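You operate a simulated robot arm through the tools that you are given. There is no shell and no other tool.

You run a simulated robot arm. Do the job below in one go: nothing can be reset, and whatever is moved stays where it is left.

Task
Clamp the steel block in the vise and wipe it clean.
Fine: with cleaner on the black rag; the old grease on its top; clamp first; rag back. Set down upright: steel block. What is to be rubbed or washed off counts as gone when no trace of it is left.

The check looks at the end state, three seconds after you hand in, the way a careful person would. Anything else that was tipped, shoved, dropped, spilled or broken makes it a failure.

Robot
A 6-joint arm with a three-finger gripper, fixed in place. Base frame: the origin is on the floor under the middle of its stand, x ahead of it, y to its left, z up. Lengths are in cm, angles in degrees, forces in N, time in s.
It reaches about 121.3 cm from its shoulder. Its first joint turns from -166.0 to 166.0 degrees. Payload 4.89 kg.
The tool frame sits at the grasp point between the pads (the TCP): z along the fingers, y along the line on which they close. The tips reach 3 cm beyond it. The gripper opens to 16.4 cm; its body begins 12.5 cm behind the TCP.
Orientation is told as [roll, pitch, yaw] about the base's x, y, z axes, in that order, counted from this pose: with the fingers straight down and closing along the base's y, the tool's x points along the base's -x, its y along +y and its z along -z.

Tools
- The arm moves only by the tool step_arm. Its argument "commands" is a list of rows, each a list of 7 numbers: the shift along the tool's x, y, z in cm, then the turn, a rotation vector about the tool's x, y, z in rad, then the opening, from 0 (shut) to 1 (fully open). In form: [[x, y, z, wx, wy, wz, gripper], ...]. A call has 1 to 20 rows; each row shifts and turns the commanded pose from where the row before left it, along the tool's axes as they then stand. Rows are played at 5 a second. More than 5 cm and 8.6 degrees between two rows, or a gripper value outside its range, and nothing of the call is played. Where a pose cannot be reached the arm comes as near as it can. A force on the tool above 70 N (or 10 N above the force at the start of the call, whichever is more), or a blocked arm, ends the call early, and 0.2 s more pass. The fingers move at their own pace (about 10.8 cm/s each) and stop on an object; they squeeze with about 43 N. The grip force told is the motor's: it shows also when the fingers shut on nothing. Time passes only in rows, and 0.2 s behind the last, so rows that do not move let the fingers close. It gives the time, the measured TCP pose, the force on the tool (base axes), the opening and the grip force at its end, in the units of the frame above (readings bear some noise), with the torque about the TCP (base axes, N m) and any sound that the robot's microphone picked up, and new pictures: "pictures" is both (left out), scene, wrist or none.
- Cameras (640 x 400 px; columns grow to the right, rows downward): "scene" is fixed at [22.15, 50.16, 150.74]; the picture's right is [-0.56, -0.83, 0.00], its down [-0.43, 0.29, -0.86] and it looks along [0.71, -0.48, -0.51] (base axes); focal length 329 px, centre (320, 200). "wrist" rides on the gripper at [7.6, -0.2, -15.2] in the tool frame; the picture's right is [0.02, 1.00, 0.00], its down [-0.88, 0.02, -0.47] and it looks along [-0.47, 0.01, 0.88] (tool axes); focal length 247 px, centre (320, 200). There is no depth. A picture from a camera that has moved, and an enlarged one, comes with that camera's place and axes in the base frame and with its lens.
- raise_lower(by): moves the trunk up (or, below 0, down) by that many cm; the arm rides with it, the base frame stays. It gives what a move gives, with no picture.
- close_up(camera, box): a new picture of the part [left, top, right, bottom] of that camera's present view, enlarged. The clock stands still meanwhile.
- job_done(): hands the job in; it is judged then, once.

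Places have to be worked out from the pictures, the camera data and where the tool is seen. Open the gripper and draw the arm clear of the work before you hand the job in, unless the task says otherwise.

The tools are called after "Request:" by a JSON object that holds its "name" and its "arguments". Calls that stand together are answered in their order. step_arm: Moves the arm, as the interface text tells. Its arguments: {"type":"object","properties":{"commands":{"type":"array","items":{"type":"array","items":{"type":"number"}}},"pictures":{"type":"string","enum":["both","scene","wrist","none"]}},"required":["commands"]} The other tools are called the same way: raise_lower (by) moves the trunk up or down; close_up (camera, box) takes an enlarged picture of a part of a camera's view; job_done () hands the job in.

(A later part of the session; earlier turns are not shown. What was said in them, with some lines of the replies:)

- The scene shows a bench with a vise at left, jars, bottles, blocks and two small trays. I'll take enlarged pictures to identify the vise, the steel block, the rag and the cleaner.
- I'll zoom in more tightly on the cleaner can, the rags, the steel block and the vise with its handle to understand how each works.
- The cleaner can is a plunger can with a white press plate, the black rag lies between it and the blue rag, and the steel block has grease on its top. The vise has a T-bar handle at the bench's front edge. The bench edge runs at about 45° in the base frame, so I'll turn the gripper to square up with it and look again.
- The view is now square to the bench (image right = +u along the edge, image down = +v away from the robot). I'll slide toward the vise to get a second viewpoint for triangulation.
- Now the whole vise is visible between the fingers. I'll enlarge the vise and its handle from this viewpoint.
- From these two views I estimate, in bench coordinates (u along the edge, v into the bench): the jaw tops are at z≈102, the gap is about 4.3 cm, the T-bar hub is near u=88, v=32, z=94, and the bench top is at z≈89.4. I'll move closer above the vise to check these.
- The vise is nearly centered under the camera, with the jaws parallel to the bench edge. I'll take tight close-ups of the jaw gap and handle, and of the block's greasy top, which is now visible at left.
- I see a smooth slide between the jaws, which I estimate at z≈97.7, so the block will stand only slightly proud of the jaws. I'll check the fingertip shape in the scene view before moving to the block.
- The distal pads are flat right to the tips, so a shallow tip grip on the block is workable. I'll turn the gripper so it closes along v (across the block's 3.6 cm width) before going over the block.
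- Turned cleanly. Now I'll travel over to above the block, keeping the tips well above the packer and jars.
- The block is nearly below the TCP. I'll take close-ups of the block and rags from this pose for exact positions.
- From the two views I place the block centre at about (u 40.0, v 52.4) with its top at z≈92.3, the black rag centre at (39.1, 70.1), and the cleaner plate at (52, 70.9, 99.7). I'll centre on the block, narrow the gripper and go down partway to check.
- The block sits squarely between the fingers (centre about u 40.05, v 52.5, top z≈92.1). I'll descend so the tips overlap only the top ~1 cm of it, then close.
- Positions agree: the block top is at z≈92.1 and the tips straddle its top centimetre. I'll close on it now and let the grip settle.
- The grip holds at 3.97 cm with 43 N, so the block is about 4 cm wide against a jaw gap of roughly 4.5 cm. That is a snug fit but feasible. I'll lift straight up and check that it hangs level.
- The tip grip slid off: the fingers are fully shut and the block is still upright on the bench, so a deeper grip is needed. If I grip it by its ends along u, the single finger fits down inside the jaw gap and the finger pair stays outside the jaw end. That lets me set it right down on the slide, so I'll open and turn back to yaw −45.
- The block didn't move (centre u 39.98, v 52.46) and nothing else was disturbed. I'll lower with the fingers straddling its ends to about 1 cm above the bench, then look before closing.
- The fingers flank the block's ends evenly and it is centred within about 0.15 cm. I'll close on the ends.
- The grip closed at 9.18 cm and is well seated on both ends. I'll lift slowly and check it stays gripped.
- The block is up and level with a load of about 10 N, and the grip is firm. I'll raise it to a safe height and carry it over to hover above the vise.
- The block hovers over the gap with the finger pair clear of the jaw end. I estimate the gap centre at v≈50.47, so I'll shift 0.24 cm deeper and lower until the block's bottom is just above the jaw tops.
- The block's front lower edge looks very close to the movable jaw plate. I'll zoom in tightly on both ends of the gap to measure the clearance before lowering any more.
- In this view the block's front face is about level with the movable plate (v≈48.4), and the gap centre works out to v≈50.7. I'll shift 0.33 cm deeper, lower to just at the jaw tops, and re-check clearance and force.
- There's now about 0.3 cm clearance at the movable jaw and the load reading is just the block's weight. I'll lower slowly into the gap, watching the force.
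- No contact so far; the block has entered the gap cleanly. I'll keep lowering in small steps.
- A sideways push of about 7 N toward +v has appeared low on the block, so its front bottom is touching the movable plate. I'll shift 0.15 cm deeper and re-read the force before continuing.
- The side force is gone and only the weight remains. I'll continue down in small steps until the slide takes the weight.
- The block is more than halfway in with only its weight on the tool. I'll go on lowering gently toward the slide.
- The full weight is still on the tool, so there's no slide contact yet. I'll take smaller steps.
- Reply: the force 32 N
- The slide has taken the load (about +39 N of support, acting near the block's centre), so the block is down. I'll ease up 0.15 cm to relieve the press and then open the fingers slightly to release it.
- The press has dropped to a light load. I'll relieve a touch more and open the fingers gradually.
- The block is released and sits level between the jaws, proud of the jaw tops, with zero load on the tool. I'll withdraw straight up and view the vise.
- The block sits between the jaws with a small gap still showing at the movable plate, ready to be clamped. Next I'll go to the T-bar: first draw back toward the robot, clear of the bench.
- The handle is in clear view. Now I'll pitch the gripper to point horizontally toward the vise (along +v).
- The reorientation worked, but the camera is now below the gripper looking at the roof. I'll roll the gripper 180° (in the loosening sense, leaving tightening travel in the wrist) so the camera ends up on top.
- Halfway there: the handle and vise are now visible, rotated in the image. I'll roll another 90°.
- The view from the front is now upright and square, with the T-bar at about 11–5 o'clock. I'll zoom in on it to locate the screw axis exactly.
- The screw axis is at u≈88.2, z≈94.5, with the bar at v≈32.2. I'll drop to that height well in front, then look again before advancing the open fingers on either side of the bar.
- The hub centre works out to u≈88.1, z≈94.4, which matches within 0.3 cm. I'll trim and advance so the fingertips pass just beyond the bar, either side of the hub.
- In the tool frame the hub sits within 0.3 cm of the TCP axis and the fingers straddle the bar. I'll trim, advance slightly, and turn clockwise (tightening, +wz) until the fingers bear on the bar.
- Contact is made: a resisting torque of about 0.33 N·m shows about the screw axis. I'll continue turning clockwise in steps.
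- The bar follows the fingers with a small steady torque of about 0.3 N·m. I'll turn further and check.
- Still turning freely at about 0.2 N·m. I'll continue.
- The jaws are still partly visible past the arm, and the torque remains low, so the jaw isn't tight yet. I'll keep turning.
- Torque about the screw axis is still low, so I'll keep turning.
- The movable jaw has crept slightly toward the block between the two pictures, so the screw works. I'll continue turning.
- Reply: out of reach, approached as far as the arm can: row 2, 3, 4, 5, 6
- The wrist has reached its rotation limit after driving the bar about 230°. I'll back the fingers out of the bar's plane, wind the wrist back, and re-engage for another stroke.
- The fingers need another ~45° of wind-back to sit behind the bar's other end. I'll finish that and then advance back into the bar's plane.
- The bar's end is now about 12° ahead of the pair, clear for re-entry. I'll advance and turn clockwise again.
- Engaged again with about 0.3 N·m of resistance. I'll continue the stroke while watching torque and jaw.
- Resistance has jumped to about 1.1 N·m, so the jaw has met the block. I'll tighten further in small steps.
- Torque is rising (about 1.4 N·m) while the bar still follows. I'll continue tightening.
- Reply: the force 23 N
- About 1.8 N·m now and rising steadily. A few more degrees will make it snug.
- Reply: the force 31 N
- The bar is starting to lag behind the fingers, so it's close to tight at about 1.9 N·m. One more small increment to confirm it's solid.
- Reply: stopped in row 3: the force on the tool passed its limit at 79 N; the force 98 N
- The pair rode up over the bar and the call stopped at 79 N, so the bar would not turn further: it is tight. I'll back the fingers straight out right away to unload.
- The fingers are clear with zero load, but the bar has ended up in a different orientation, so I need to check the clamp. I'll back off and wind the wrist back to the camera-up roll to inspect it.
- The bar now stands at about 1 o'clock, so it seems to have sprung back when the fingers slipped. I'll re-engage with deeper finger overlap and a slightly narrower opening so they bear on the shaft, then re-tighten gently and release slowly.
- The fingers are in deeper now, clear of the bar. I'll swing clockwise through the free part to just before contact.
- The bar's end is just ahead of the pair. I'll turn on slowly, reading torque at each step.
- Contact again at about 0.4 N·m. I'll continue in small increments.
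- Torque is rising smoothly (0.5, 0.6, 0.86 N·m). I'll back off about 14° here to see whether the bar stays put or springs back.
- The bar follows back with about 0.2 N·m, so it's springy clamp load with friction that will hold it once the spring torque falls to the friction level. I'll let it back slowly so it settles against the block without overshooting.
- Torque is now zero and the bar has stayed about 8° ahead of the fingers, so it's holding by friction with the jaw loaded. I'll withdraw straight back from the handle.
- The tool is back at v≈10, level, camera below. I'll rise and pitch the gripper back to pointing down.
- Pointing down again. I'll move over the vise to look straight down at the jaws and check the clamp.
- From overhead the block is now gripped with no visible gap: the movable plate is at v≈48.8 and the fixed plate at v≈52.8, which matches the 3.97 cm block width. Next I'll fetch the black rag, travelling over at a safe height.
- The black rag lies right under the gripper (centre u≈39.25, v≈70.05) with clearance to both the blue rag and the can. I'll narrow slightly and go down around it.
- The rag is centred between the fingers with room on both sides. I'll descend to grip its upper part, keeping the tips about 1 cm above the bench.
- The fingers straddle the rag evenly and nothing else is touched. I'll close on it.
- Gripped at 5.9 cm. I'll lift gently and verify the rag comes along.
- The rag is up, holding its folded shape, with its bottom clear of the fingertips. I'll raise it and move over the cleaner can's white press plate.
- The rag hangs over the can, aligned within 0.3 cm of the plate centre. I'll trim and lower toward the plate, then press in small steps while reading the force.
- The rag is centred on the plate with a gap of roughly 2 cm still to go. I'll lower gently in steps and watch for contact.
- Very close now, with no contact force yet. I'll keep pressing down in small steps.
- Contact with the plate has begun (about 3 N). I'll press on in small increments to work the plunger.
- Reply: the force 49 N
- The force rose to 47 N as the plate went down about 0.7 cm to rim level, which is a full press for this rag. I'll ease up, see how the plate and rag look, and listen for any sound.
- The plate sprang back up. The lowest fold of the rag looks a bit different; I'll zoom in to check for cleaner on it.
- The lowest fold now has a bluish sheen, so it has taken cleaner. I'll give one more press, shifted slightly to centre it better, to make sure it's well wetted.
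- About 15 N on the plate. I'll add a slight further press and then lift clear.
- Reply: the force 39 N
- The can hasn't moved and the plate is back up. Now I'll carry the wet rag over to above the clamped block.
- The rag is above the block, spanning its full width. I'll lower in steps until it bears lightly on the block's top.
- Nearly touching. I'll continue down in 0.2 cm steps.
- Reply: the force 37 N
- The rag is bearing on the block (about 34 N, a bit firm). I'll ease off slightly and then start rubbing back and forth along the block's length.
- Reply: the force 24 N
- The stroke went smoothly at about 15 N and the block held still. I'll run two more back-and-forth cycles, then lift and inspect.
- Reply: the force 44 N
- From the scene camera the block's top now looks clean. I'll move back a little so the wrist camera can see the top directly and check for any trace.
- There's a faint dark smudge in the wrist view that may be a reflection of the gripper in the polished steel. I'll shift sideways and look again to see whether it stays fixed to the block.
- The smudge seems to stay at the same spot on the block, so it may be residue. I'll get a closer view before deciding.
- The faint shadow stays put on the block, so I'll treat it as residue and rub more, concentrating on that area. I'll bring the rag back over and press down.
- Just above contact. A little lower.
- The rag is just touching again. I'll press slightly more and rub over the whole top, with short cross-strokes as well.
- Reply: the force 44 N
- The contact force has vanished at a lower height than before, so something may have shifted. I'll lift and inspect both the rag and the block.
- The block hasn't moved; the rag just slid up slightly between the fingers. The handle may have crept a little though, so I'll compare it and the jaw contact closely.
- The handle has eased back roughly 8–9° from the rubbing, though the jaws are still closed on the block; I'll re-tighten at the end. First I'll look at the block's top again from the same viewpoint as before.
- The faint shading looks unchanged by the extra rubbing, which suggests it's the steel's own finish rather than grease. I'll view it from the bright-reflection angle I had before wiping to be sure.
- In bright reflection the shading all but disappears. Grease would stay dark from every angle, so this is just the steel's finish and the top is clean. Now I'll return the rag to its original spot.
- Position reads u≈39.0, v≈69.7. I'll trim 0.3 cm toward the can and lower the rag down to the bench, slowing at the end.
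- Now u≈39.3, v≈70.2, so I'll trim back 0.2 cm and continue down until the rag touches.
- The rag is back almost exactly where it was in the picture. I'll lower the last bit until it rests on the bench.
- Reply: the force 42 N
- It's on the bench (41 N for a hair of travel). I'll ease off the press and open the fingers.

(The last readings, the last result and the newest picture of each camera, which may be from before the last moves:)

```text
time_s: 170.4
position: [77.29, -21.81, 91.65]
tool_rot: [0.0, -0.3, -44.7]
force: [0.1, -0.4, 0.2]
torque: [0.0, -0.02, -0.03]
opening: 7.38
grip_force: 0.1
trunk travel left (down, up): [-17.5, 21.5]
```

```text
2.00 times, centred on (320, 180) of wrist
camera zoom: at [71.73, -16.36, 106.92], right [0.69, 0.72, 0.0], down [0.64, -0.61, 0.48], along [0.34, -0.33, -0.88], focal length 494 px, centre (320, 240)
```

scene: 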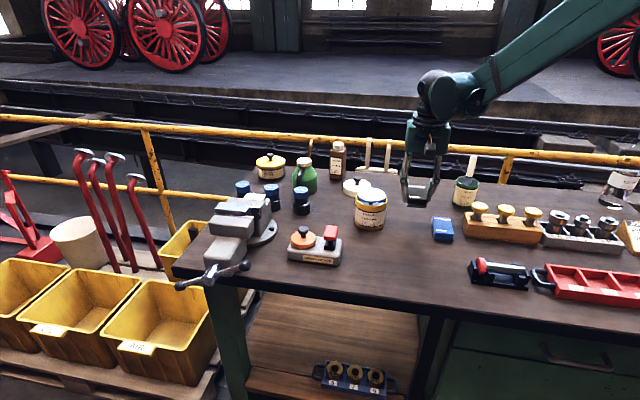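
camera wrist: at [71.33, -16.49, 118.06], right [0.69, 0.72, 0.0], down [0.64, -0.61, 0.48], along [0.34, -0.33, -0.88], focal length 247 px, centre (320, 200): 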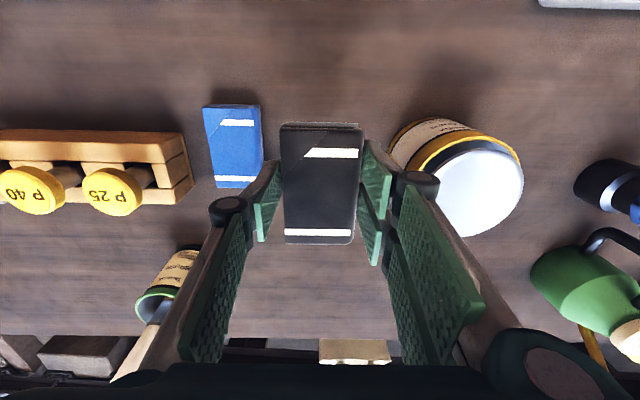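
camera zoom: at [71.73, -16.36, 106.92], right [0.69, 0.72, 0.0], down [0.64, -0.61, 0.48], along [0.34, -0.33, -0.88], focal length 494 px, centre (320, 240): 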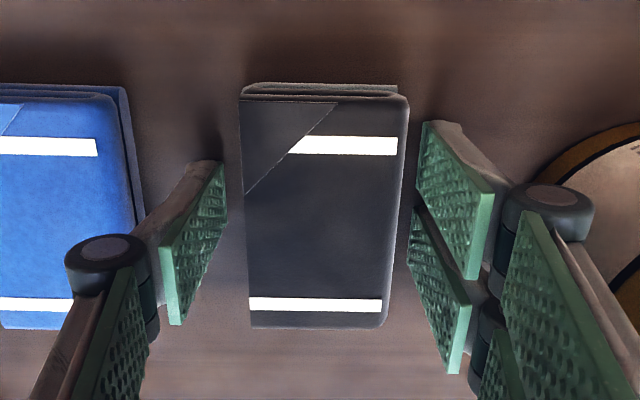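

The rag lies back in place, within a millimetre or two of where it was. I'll withdraw straight up and go back over the vise to check the clamp.

Request:
{"name": "step_arm", "arguments": {"commands": [[0, 0, -2, 0, 0, 0, 0.45], [0, 0, -4, 0, 0, 0, 0.45], [0, 0, -4.5, 0, 0, 0, 0.45], [0, 0, -4.5, 0, 0, 0, 0.45], [0, 0, -4.5, 0, 0, 0, 0.5], [0, 0, -4.5, 0, 0, 0, 0.6], [1.2, 3.5, 0, 0, 0, 0, 0.75], [1.5, 4.5, 0, 0, 0, 0, 0.75], [1.5, 4.5, 0, 0, 0, 0, 0.75], [1.5, 4.5, 0, 0, 0, 0, 0.75], [1.5, 4.5, 0, 0, 0, 0, 0.75], [1.5, 4.5, 0, 0, 0, 0, 0.75], [1.5, 4.5, 0, 0, 0, 0, 0.75], [1.5, 4.5, 0, 0, 0, 0, 0.75], [1.5, 4.5, 0, 0, 0, 0, 0.75], [1.5, 4.5, 0, 0, 0, 0, 0.75], [0.8, 4.5, 0, 0, 0, 0, 0.75], [0, 0, 0, 0, 0, 0, 0.75], [0, 0, 0, 0, 0, 0, 0.75]], "pictures": "both"}}

Request:
{"name": "close_up", "arguments": {"camera": "wrist", "box": [260, 40, 380, 130]}}

Request:
{"name": "close_up", "arguments": {"camera": "scene", "box": [360, 190, 470, 260]}}

```text
time_s: 174.4
position: [100.75, 23.79, 115.87]
tool_rot: [0.0, -0.2, -45.0]
force: [-0.5, 0.8, -0.5]
torque: [-0.14, 0.07, -0.02]
opening: 12.31
grip_force: 0.1
trunk travel left (down, up): [-17.5, 21.5]
camera wrist: at [95.19, 29.16, 131.11], right [0.69, 0.72, 0.0], down [0.64, -0.61, 0.48], along [0.34, -0.33, -0.88], focal length 247 px, centre (320, 200)
```

scene: 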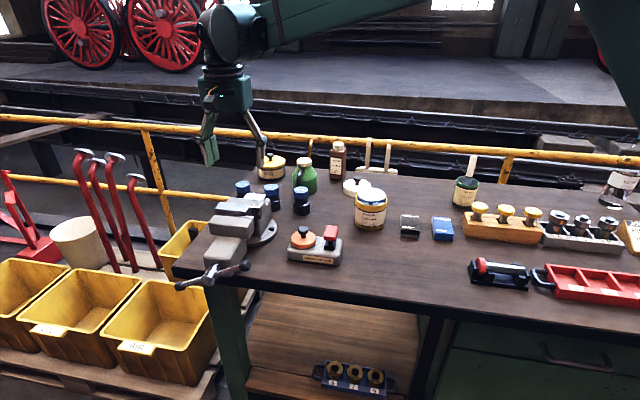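
wrist: 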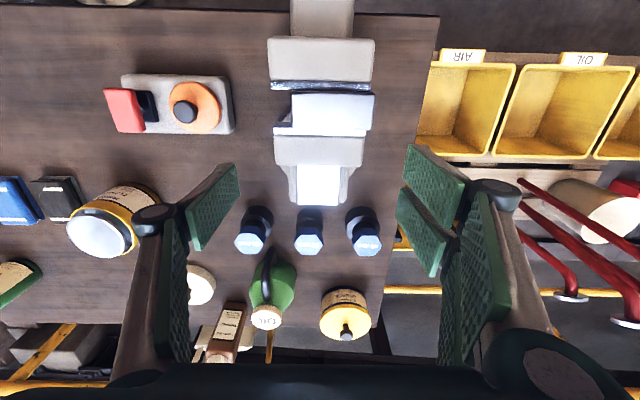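

```text
4.44 times, centred on (320, 85) of wrist
camera zoom: at [95.19, 29.16, 131.11], right [0.69, 0.72, 0.0], down [0.64, -0.61, 0.48], along [0.34, -0.33, -0.88], focal length 1098 px, centre (320, 711)
```

zoom: 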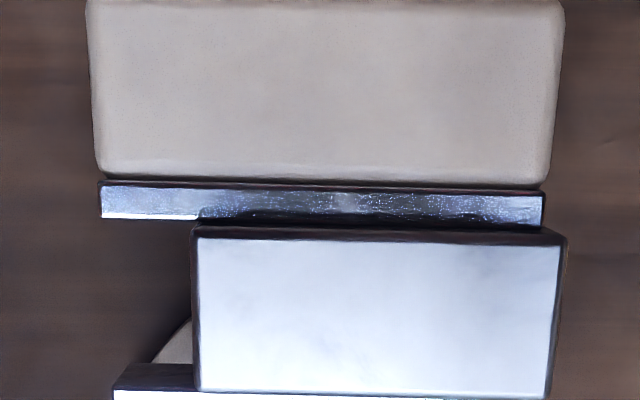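

```text
5.71 times, centred on (415, 225) of scene
camera zoom: at [22.15, 50.16, 150.74], right [-0.56, -0.83, 0.0], down [-0.43, 0.29, -0.86], along [0.71, -0.48, -0.51], focal length 1880 px, centre (-223, 57)
```

zoom: 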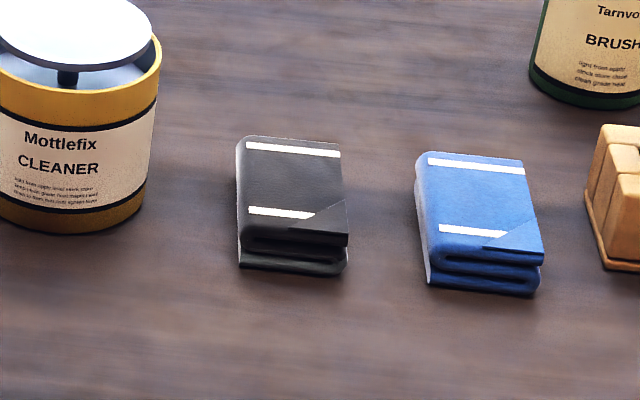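

The top is clean and the jaws are still shut on the block, but since rubbing eased the handle about 9°, I'll re-tighten it to be safe. First I'll draw back in front of the bench.

Request:
{"name": "step_arm", "arguments": {"commands": [[4, 0, 0, 0, 0, 0, 0.75], [4.6, 0, 0, 0, 0, 0, 0.75], [4.6, 0, 0, 0, 0, 0, 0.75], [4.6, 0, 0, 0, 0, 0, 0.75], [4.6, 0, 0, 0, 0, 0, 0.75], [4.6, 0, 0, 0, 0, 0, 0.75], [4.6, 0, 0, 0, 0, 0, 0.75], [4.6, 0, 0, 0, 0, 0, 0.75], [4.6, 0, 0, 0, 0, 0, 0.75], [3.4, 0, 0, 0, 0, 0, 0.75], [0, 0, 0, 0, 0, 0, 0.75]], "pictures": "none"}}

Request:
{"name": "step_arm", "arguments": {"commands": [[0, 0, 0, 0, -0.1428, 0, 0.75], [0, 0, 0, 0, -0.1428, 0, 0.75], [0, 0, 0, 0, -0.1428, 0, 0.75], [0, 0, 0, 0, -0.1428, 0, 0.75], [0, 0, 0, 0, -0.1428, 0, 0.75], [0, 0, 0, 0, -0.1428, 0, 0.75], [0, 0, 0, 0, -0.1428, 0, 0.75], [0, 0, 0, 0, -0.1428, 0, 0.75], [0, 0, 0, 0, -0.1428, 0, 0.75], [0, 0, 0, 0, -0.1428, 0, 0.75], [0, 0, 0, 0, -0.1428, 0, 0.75], [0, 0, 0, 0, 0, 0, 0.75]], "pictures": "none"}}

```text
time_s: 176.8
position: [69.28, 54.97, 115.39]
tool_rot: [0.1, -0.2, -44.8]
force: [-0.5, 0.0, 0.5]
torque: [-0.01, -0.04, -0.02]
opening: 12.3
grip_force: 0.1
trunk travel left (down, up): [-17.5, 21.5]
```

```text
time_s: 179.4
position: [69.26, 54.87, 115.55]
tool_rot: [177.7, -89.7, 137.2]
force: [0.0, 0.1, -1.0]
torque: [-0.03, -0.04, -0.02]
opening: 12.3
grip_force: 0.1
trunk travel left (down, up): [-17.5, 21.5]
```

The gripper is level again. I'll lower to the screw height and roll back about 65° so the finger pair sits just behind the bar's low end, then look.

Request:
{"name": "step_arm", "arguments": {"commands": [[4.19, 0.07, 0, 0, 0, 0, 0.75], [4.19, 0.07, 0, 0, 0, 0, 0.75], [4.19, 0.07, 0, 0, 0, 0, 0.75], [4.19, 0.07, 0, 0, 0, 0, 0.75], [4.19, 0.07, 0, 0, 0, 0, 0.75], [0, 0, 0, 0, 0, -0.142, 0.75], [0, 0, 0, 0, 0, -0.142, 0.75], [0, 0, 0, 0, 0, -0.142, 0.75], [0, 0, 0, 0, 0, -0.142, 0.75], [0, 0, 0, 0, 0, -0.142, 0.75], [0, 0, 0, 0, 0, -0.142, 0.75], [0, 0, 0, 0, 0, -0.142, 0.75], [0, 0, 0, 0, 0, -0.142, 0.75], [0, 0, 0, 0, 0, 0, 0.75], [0, 0, 0, 0, 0, 0, 0.75]], "pictures": "wrist"}}

```text
time_s: 182.6
position: [69.54, 55.05, 94.51]
tool_rot: [-90.1, -24.9, 45.2]
force: [0.6, -0.3, -0.2]
torque: [-0.01, 0.0, 0.02]
opening: 12.34
grip_force: 0.0
trunk travel left (down, up): [-17.5, 21.5]
camera wrist: at [53.81, 60.95, 91.49], right [0.28, 0.28, -0.92], down [0.23, 0.91, 0.35], along [0.93, -0.31, 0.19], focal length 247 px, centre (320, 200)
```

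wrist: 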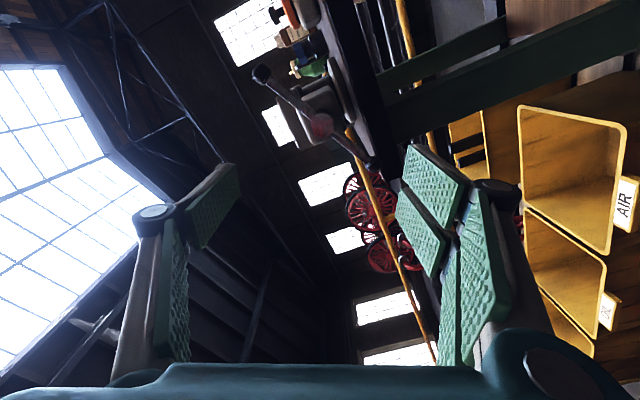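

The bar's end is only a few degrees ahead of the pair, so I'll roll back one more step for margin, trim onto the hub axis, and advance beside it.

Request:
{"name": "step_arm", "arguments": {"commands": [[0.3, 0.1, 0, 0, 0, -0.142, 0.75], [0, 0, 4.5, 0, 0, 0, 0.75], [0, 0, 4.5, 0, 0, 0, 0.75], [0, 0, 4.5, 0, 0, 0, 0.75], [0, 0, 3, 0, 0, 0, 0.75], [0, 0, 0, 0, 0, 0, 0.75], [0, 0, 0, 0, 0, 0, 0.75]], "pictures": "wrist"}}

```text
time_s: 184.2
position: [81.06, 43.18, 94.47]
tool_rot: [-90.1, -16.7, 45.0]
force: [0.4, -1.2, 1.0]
torque: [-0.01, 0.0, 0.05]
opening: 12.3
grip_force: 0.2
trunk travel left (down, up): [-17.5, 21.5]
camera wrist: at [65.17, 48.71, 92.31], right [0.19, 0.19, -0.96], down [0.26, 0.94, 0.23], along [0.95, -0.3, 0.13], focal length 247 px, centre (320, 200)
```

wrist: 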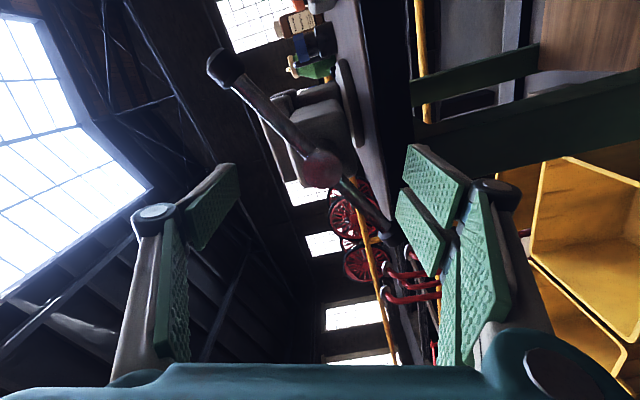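

Alignment is good and the bar end is clear of the pads. I'll advance the rest of the way and turn clockwise slowly, reading torque.

Request:
{"name": "step_arm", "arguments": {"commands": [[0.15, 0.1, 3, 0, 0, 0, 0.75], [0, 0, 3.1, 0, 0, 0, 0.75], [0, 0, 0, 0, 0, 0, 0.75], [0, 0, 0, 0, 0, 0.12, 0.75], [0, 0, 0, 0, 0, 0.12, 0.75], [0, 0, 0, 0, 0, 0, 0.75]], "pictures": "wrist"}}

```text
time_s: 185.6
position: [85.25, 38.92, 94.34]
tool_rot: [-90.1, -30.6, 45.1]
force: [-4.8, -4.7, -6.0]
torque: [-0.49, 0.38, -0.05]
opening: 12.39
grip_force: 0.7
trunk travel left (down, up): [-17.5, 21.5]
camera wrist: at [69.9, 44.91, 90.5], right [0.35, 0.34, -0.87], down [0.21, 0.88, 0.43], along [0.91, -0.33, 0.23], focal length 247 px, centre (320, 200)
```

wrist: 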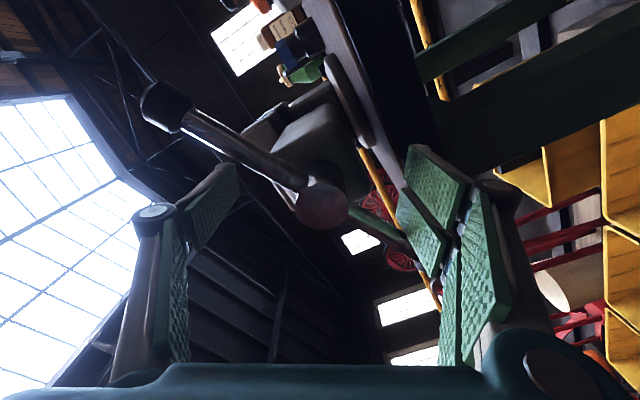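

Resistance is already 0.6 N·m, so the vise was still holding load. I'll tighten a bit more and then ease off slowly.

Request:
{"name": "step_arm", "arguments": {"commands": [[0, 0, 0, 0, 0, 0.1, 0.75], [0, 0, 0, 0, 0, 0.1, 0.75], [0, 0, 0, 0, 0, 0.08, 0.75], [0, 0, 0, 0, 0, 0, 0.75]], "pictures": "none"}}

Request:
{"name": "step_arm", "arguments": {"commands": [[0, 0, 0, 0, 0, -0.03, 0.75], [0, 0, 0, 0, 0, -0.03, 0.75], [0, 0, 0, 0, 0, -0.03, 0.75], [0, 0, 0, 0, 0, -0.03, 0.75], [0, 0, 0, 0, 0, -0.03, 0.75], [0, 0, 0, 0, 0, -0.03, 0.75], [0, 0, 0, 0, 0, -0.03, 0.75], [0, 0, 0, 0, 0, -0.03, 0.75], [0, 0, 0, 0, 0, 0, 0.75], [0, 0, 0, 0, 0, 0, 0.75]], "pictures": "wrist"}}

```text
time_s: 186.6
position: [85.28, 38.94, 94.21]
tool_rot: [-90.2, -46.6, 45.3]
force: [2.1, -3.4, -9.6]
torque: [-0.5, 0.42, -0.26]
opening: 12.46
grip_force: 2.0
trunk travel left (down, up): [-17.5, 21.5]
```

```text
time_s: 188.8
position: [85.28, 38.8, 94.34]
tool_rot: [-90.2, -32.7, 45.1]
force: [1.0, -0.4, 0.1]
torque: [0.02, 0.04, 0.03]
opening: 12.32
grip_force: 0.1
trunk travel left (down, up): [-17.5, 21.5]
camera wrist: at [69.92, 44.92, 90.31], right [0.37, 0.37, -0.85], down [0.19, 0.87, 0.46], along [0.91, -0.34, 0.25], focal length 247 px, centre (320, 200)
```

wrist: 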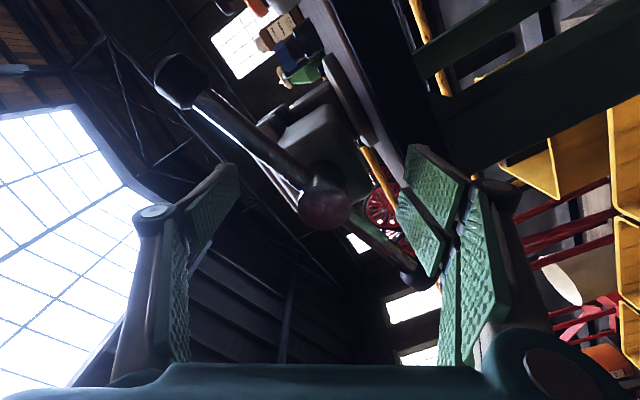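

Torque is zero and the bar holds its tightened position on its own. I'll withdraw straight back, clear of the handle, and lift away.

Request:
{"name": "step_arm", "arguments": {"commands": [[0, 0, -2, 0, 0, 0, 0.75], [0, 0, -3, 0, 0, 0, 0.75], [0, 0, -4, 0, 0, 0, 0.75], [0, 0, -4.5, 0, 0, 0, 0.75], [0, 0, -4.5, 0, 0, 0, 0.75], [0, 0, -4.5, 0, 0, 0, 0.75], [0, 0, 0, 0, 0, 0.134, 0.75], [0, 0, 0, 0, 0, 0.134, 0.75], [0, 0, 0, 0, 0, 0.134, 0.75], [0, 0, 0, 0, 0, 0.134, 0.75], [0, 0, 0, 0, 0, 0.134, 0.75], [0, 0, 0, 0, 0, 0.134, 0.75], [0, 0, 0, 0, 0, 0.134, 0.75], [0, 0, 0, 0, 0, 0.06, 0.75], [0, 0, 0, 0, 0, 0, 0.75]], "pictures": "none"}}

Request:
{"name": "step_arm", "arguments": {"commands": [[-4.4, 0, 0, 0, 0, 0, 0.9], [-4.4, 0, 0, 0, 0, 0, 1], [-4.4, 0, 0, 0, 0, 0, 1], [-4.4, 0, 0, 0, 0, 0, 1], [-4.4, 0, 0, 0, 0, 0, 1], [0, 0, 0, 0, 0.1428, 0, 1], [0, 0, 0, 0, 0.1428, 0, 1], [0, 0, 0, 0, 0.1428, 0, 1], [0, 0, 0, 0, 0.1428, 0, 1], [0, 0, 0, 0, 0.1428, 0, 1], [0, 0, 0, 0, 0.1428, 0, 1], [0, 0, 0, 0, 0.1428, 0, 1], [0, 0, 0, 0, 0.1428, 0, 1], [0, 0, 0, 0, 0.1428, 0, 1], [0, 0, 0, 0, 0.1428, 0, 1], [0, 0, 0, 0, 0.1428, 0, 1], [0, 0, 0, 0, 0, 0, 1]], "pictures": "both"}}

Request:
{"name": "close_up", "arguments": {"camera": "scene", "box": [170, 180, 290, 310]}}

```text
time_s: 192.0
position: [69.21, 54.74, 94.29]
tool_rot: [162.2, -89.9, 152.9]
force: [-0.3, 0.2, -0.5]
torque: [0.01, 0.02, 0.02]
opening: 12.31
grip_force: 0.1
trunk travel left (down, up): [-17.5, 21.5]
```

```text
time_s: 195.6
position: [69.25, 54.64, 116.22]
tool_rot: [0.0, -0.1, -44.9]
force: [0.7, -1.5, -0.8]
torque: [0.08, 0.05, -0.05]
opening: 16.4
grip_force: 0.0
trunk travel left (down, up): [-17.5, 21.5]
camera wrist: at [63.73, 60.07, 131.5], right [0.69, 0.72, 0.0], down [0.64, -0.61, 0.48], along [0.34, -0.33, -0.88], focal length 247 px, centre (320, 200)
```

scene: 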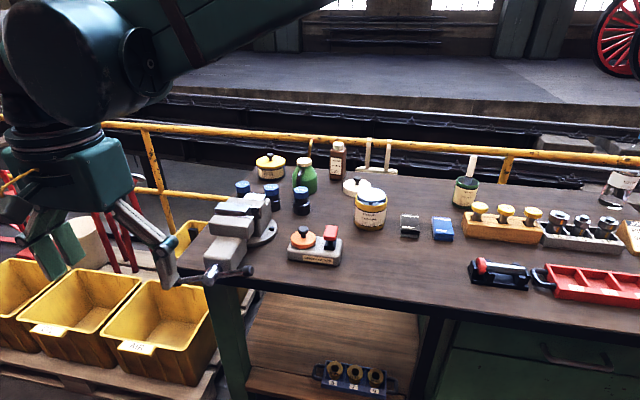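
wrist: 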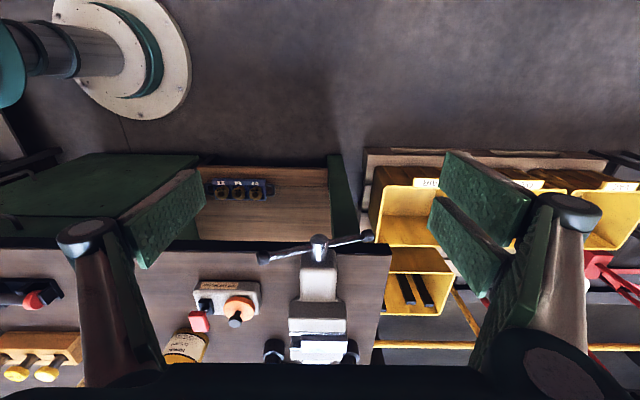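

```text
3.08 times, centred on (230, 245) of scene
camera zoom: at [22.15, 50.16, 150.74], right [-0.56, -0.83, 0.0], down [-0.43, 0.29, -0.86], along [0.71, -0.48, -0.51], focal length 1012 px, centre (597, 62)
```

zoom: 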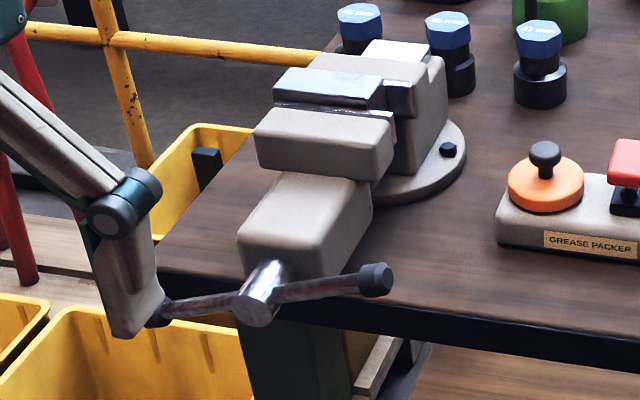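

The handle is back at its tightened position and nothing else has moved. I'll take final close-ups of the block top, the rags and the rest of the bench before handing in.

Request:
{"name": "close_up", "arguments": {"camera": "scene", "box": [216, 198, 252, 220]}}

Request:
{"name": "close_up", "arguments": {"camera": "scene", "box": [340, 170, 470, 270]}}

Request:
{"name": "close_up", "arguments": {"camera": "scene", "box": [220, 130, 400, 270]}}

Request:
{"name": "close_up", "arguments": {"camera": "wrist", "box": [270, 290, 370, 365]}}

```text
16.00 times, centred on (234, 209) of scene
camera zoom: at [22.15, 50.16, 150.74], right [-0.56, -0.83, 0.0], down [-0.43, 0.29, -0.86], along [0.71, -0.48, -0.51], focal length 5265 px, centre (1696, 56)
```

zoom: 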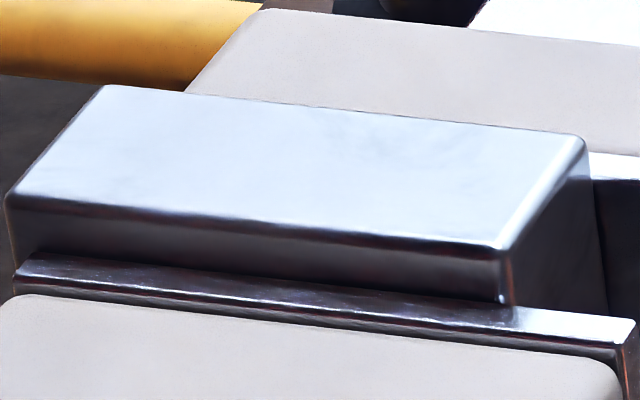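

```text
4.00 times, centred on (405, 220) of scene
camera zoom: at [22.15, 50.16, 150.74], right [-0.56, -0.83, 0.0], down [-0.43, 0.29, -0.86], along [0.71, -0.48, -0.51], focal length 1316 px, centre (-20, 120)
```

zoom: 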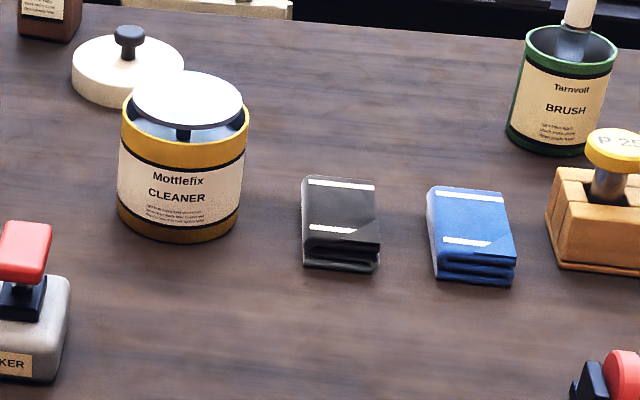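

```text
2.86 times, centred on (310, 200) of scene
camera zoom: at [22.15, 50.16, 150.74], right [-0.56, -0.83, 0.0], down [-0.43, 0.29, -0.86], along [0.71, -0.48, -0.51], focal length 940 px, centre (349, 200)
```

zoom: 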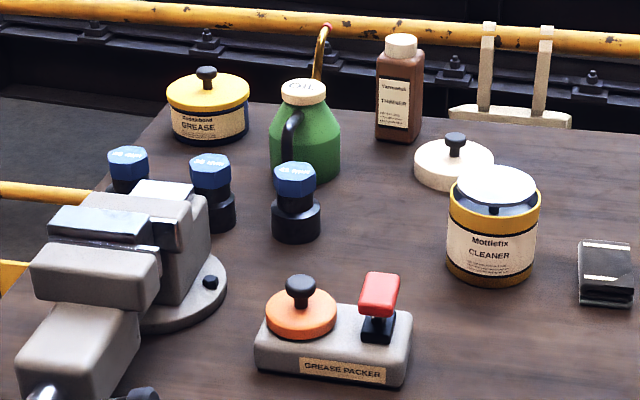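

```text
5.33 times, centred on (320, 328) of wrist
camera zoom: at [63.73, 60.07, 131.5], right [0.69, 0.72, 0.0], down [0.64, -0.61, 0.48], along [0.34, -0.33, -0.88], focal length 1317 px, centre (320, -480)
```

zoom: 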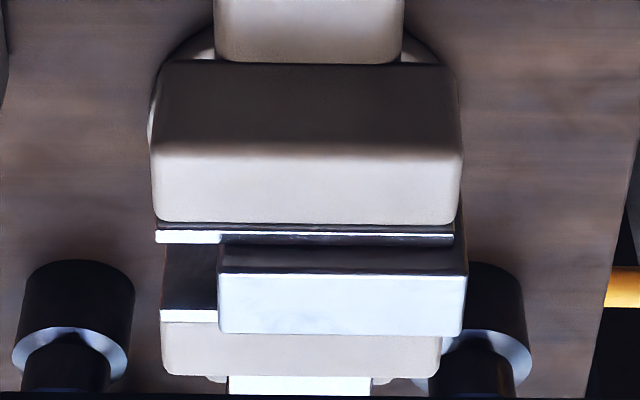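

The block's top is clean and clamped, the rag is back in its place, and every other item stands where it was. I'll lift the open gripper a little further clear before handing in.

Request:
{"name": "step_arm", "arguments": {"commands": [[2, 0, -3, 0, 0, 0, 1], [2, 0, -4, 0, 0, 0, 1], [0, 0, -4, 0, 0, 0, 1], [0, 0, 0, 0, 0, 0, 1], [0, 0, 0, 0, 0, 0, 1], [0, 0, 0, 0, 0, 0, 1]], "pictures": "scene"}}

Request:
{"name": "close_up", "arguments": {"camera": "scene", "box": [165, 185, 285, 310]}}

```text
time_s: 197.0
position: [66.43, 57.5, 127.27]
tool_rot: [-0.1, -0.3, -44.8]
force: [-0.4, 0.1, 0.0]
torque: [-0.05, 0.0, 0.02]
opening: 16.41
grip_force: 0.1
trunk travel left (down, up): [-17.5, 21.5]
```

scene: 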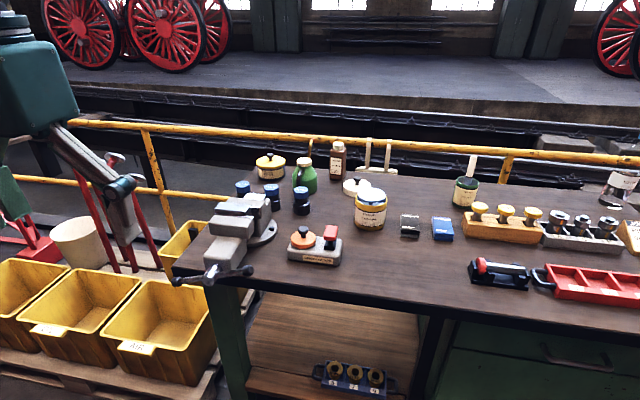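

```text
3.20 times, centred on (225, 248) of scene
camera zoom: at [22.15, 50.16, 150.74], right [-0.56, -0.83, 0.0], down [-0.43, 0.29, -0.86], along [0.71, -0.48, -0.51], focal length 1053 px, centre (624, 48)
```

zoom: 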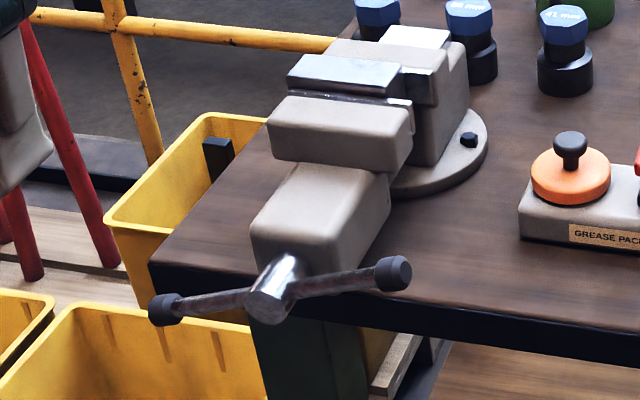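

The arm is clear with the gripper open. The block is upright, clamped and clean, the handle is steady, and the black rag is back beside the cleaner, so I'm handing the job in.

Request:
{"name": "job_done", "arguments": {}}

```text
The job is handed in.
```

I handed the job in. The steel block is clamped upright in the vise, its top is wiped clean of grease, and the black rag is back in its place. The handing-in gave no verdict, so this is my own reading of the last pictures.

- **Clamping:** My first grip on the block slipped, so I took it by its ends and lowered it onto the vise's slide. It sits about 1.5 cm off-centre, toward the left end of the jaws. On one turn the fingers rode over the handle bar, the force peaked at about 90 N, and the bar sprang back. I tightened it again more gently. Wiping later eased the handle by about 8°, so I tightened it once more at the end, and it held.
- **Wiping:** I pressed the black rag twice on the cleaner can's plate and rubbed the block's top in two rounds. A faint shading is still visible on the steel from some angles. Extra rubbing didn't change it, it doesn't match the shape of the old grease, and it nearly vanishes in bright reflection, so I took it to be the steel's own finish.
- **Rag:** It lies within a millimetre or two of where it was, judged from the pictures.
- **The rest of the bench:** I saw nothing else moved, tipped or spilled. The arm is drawn clear with the gripper open.
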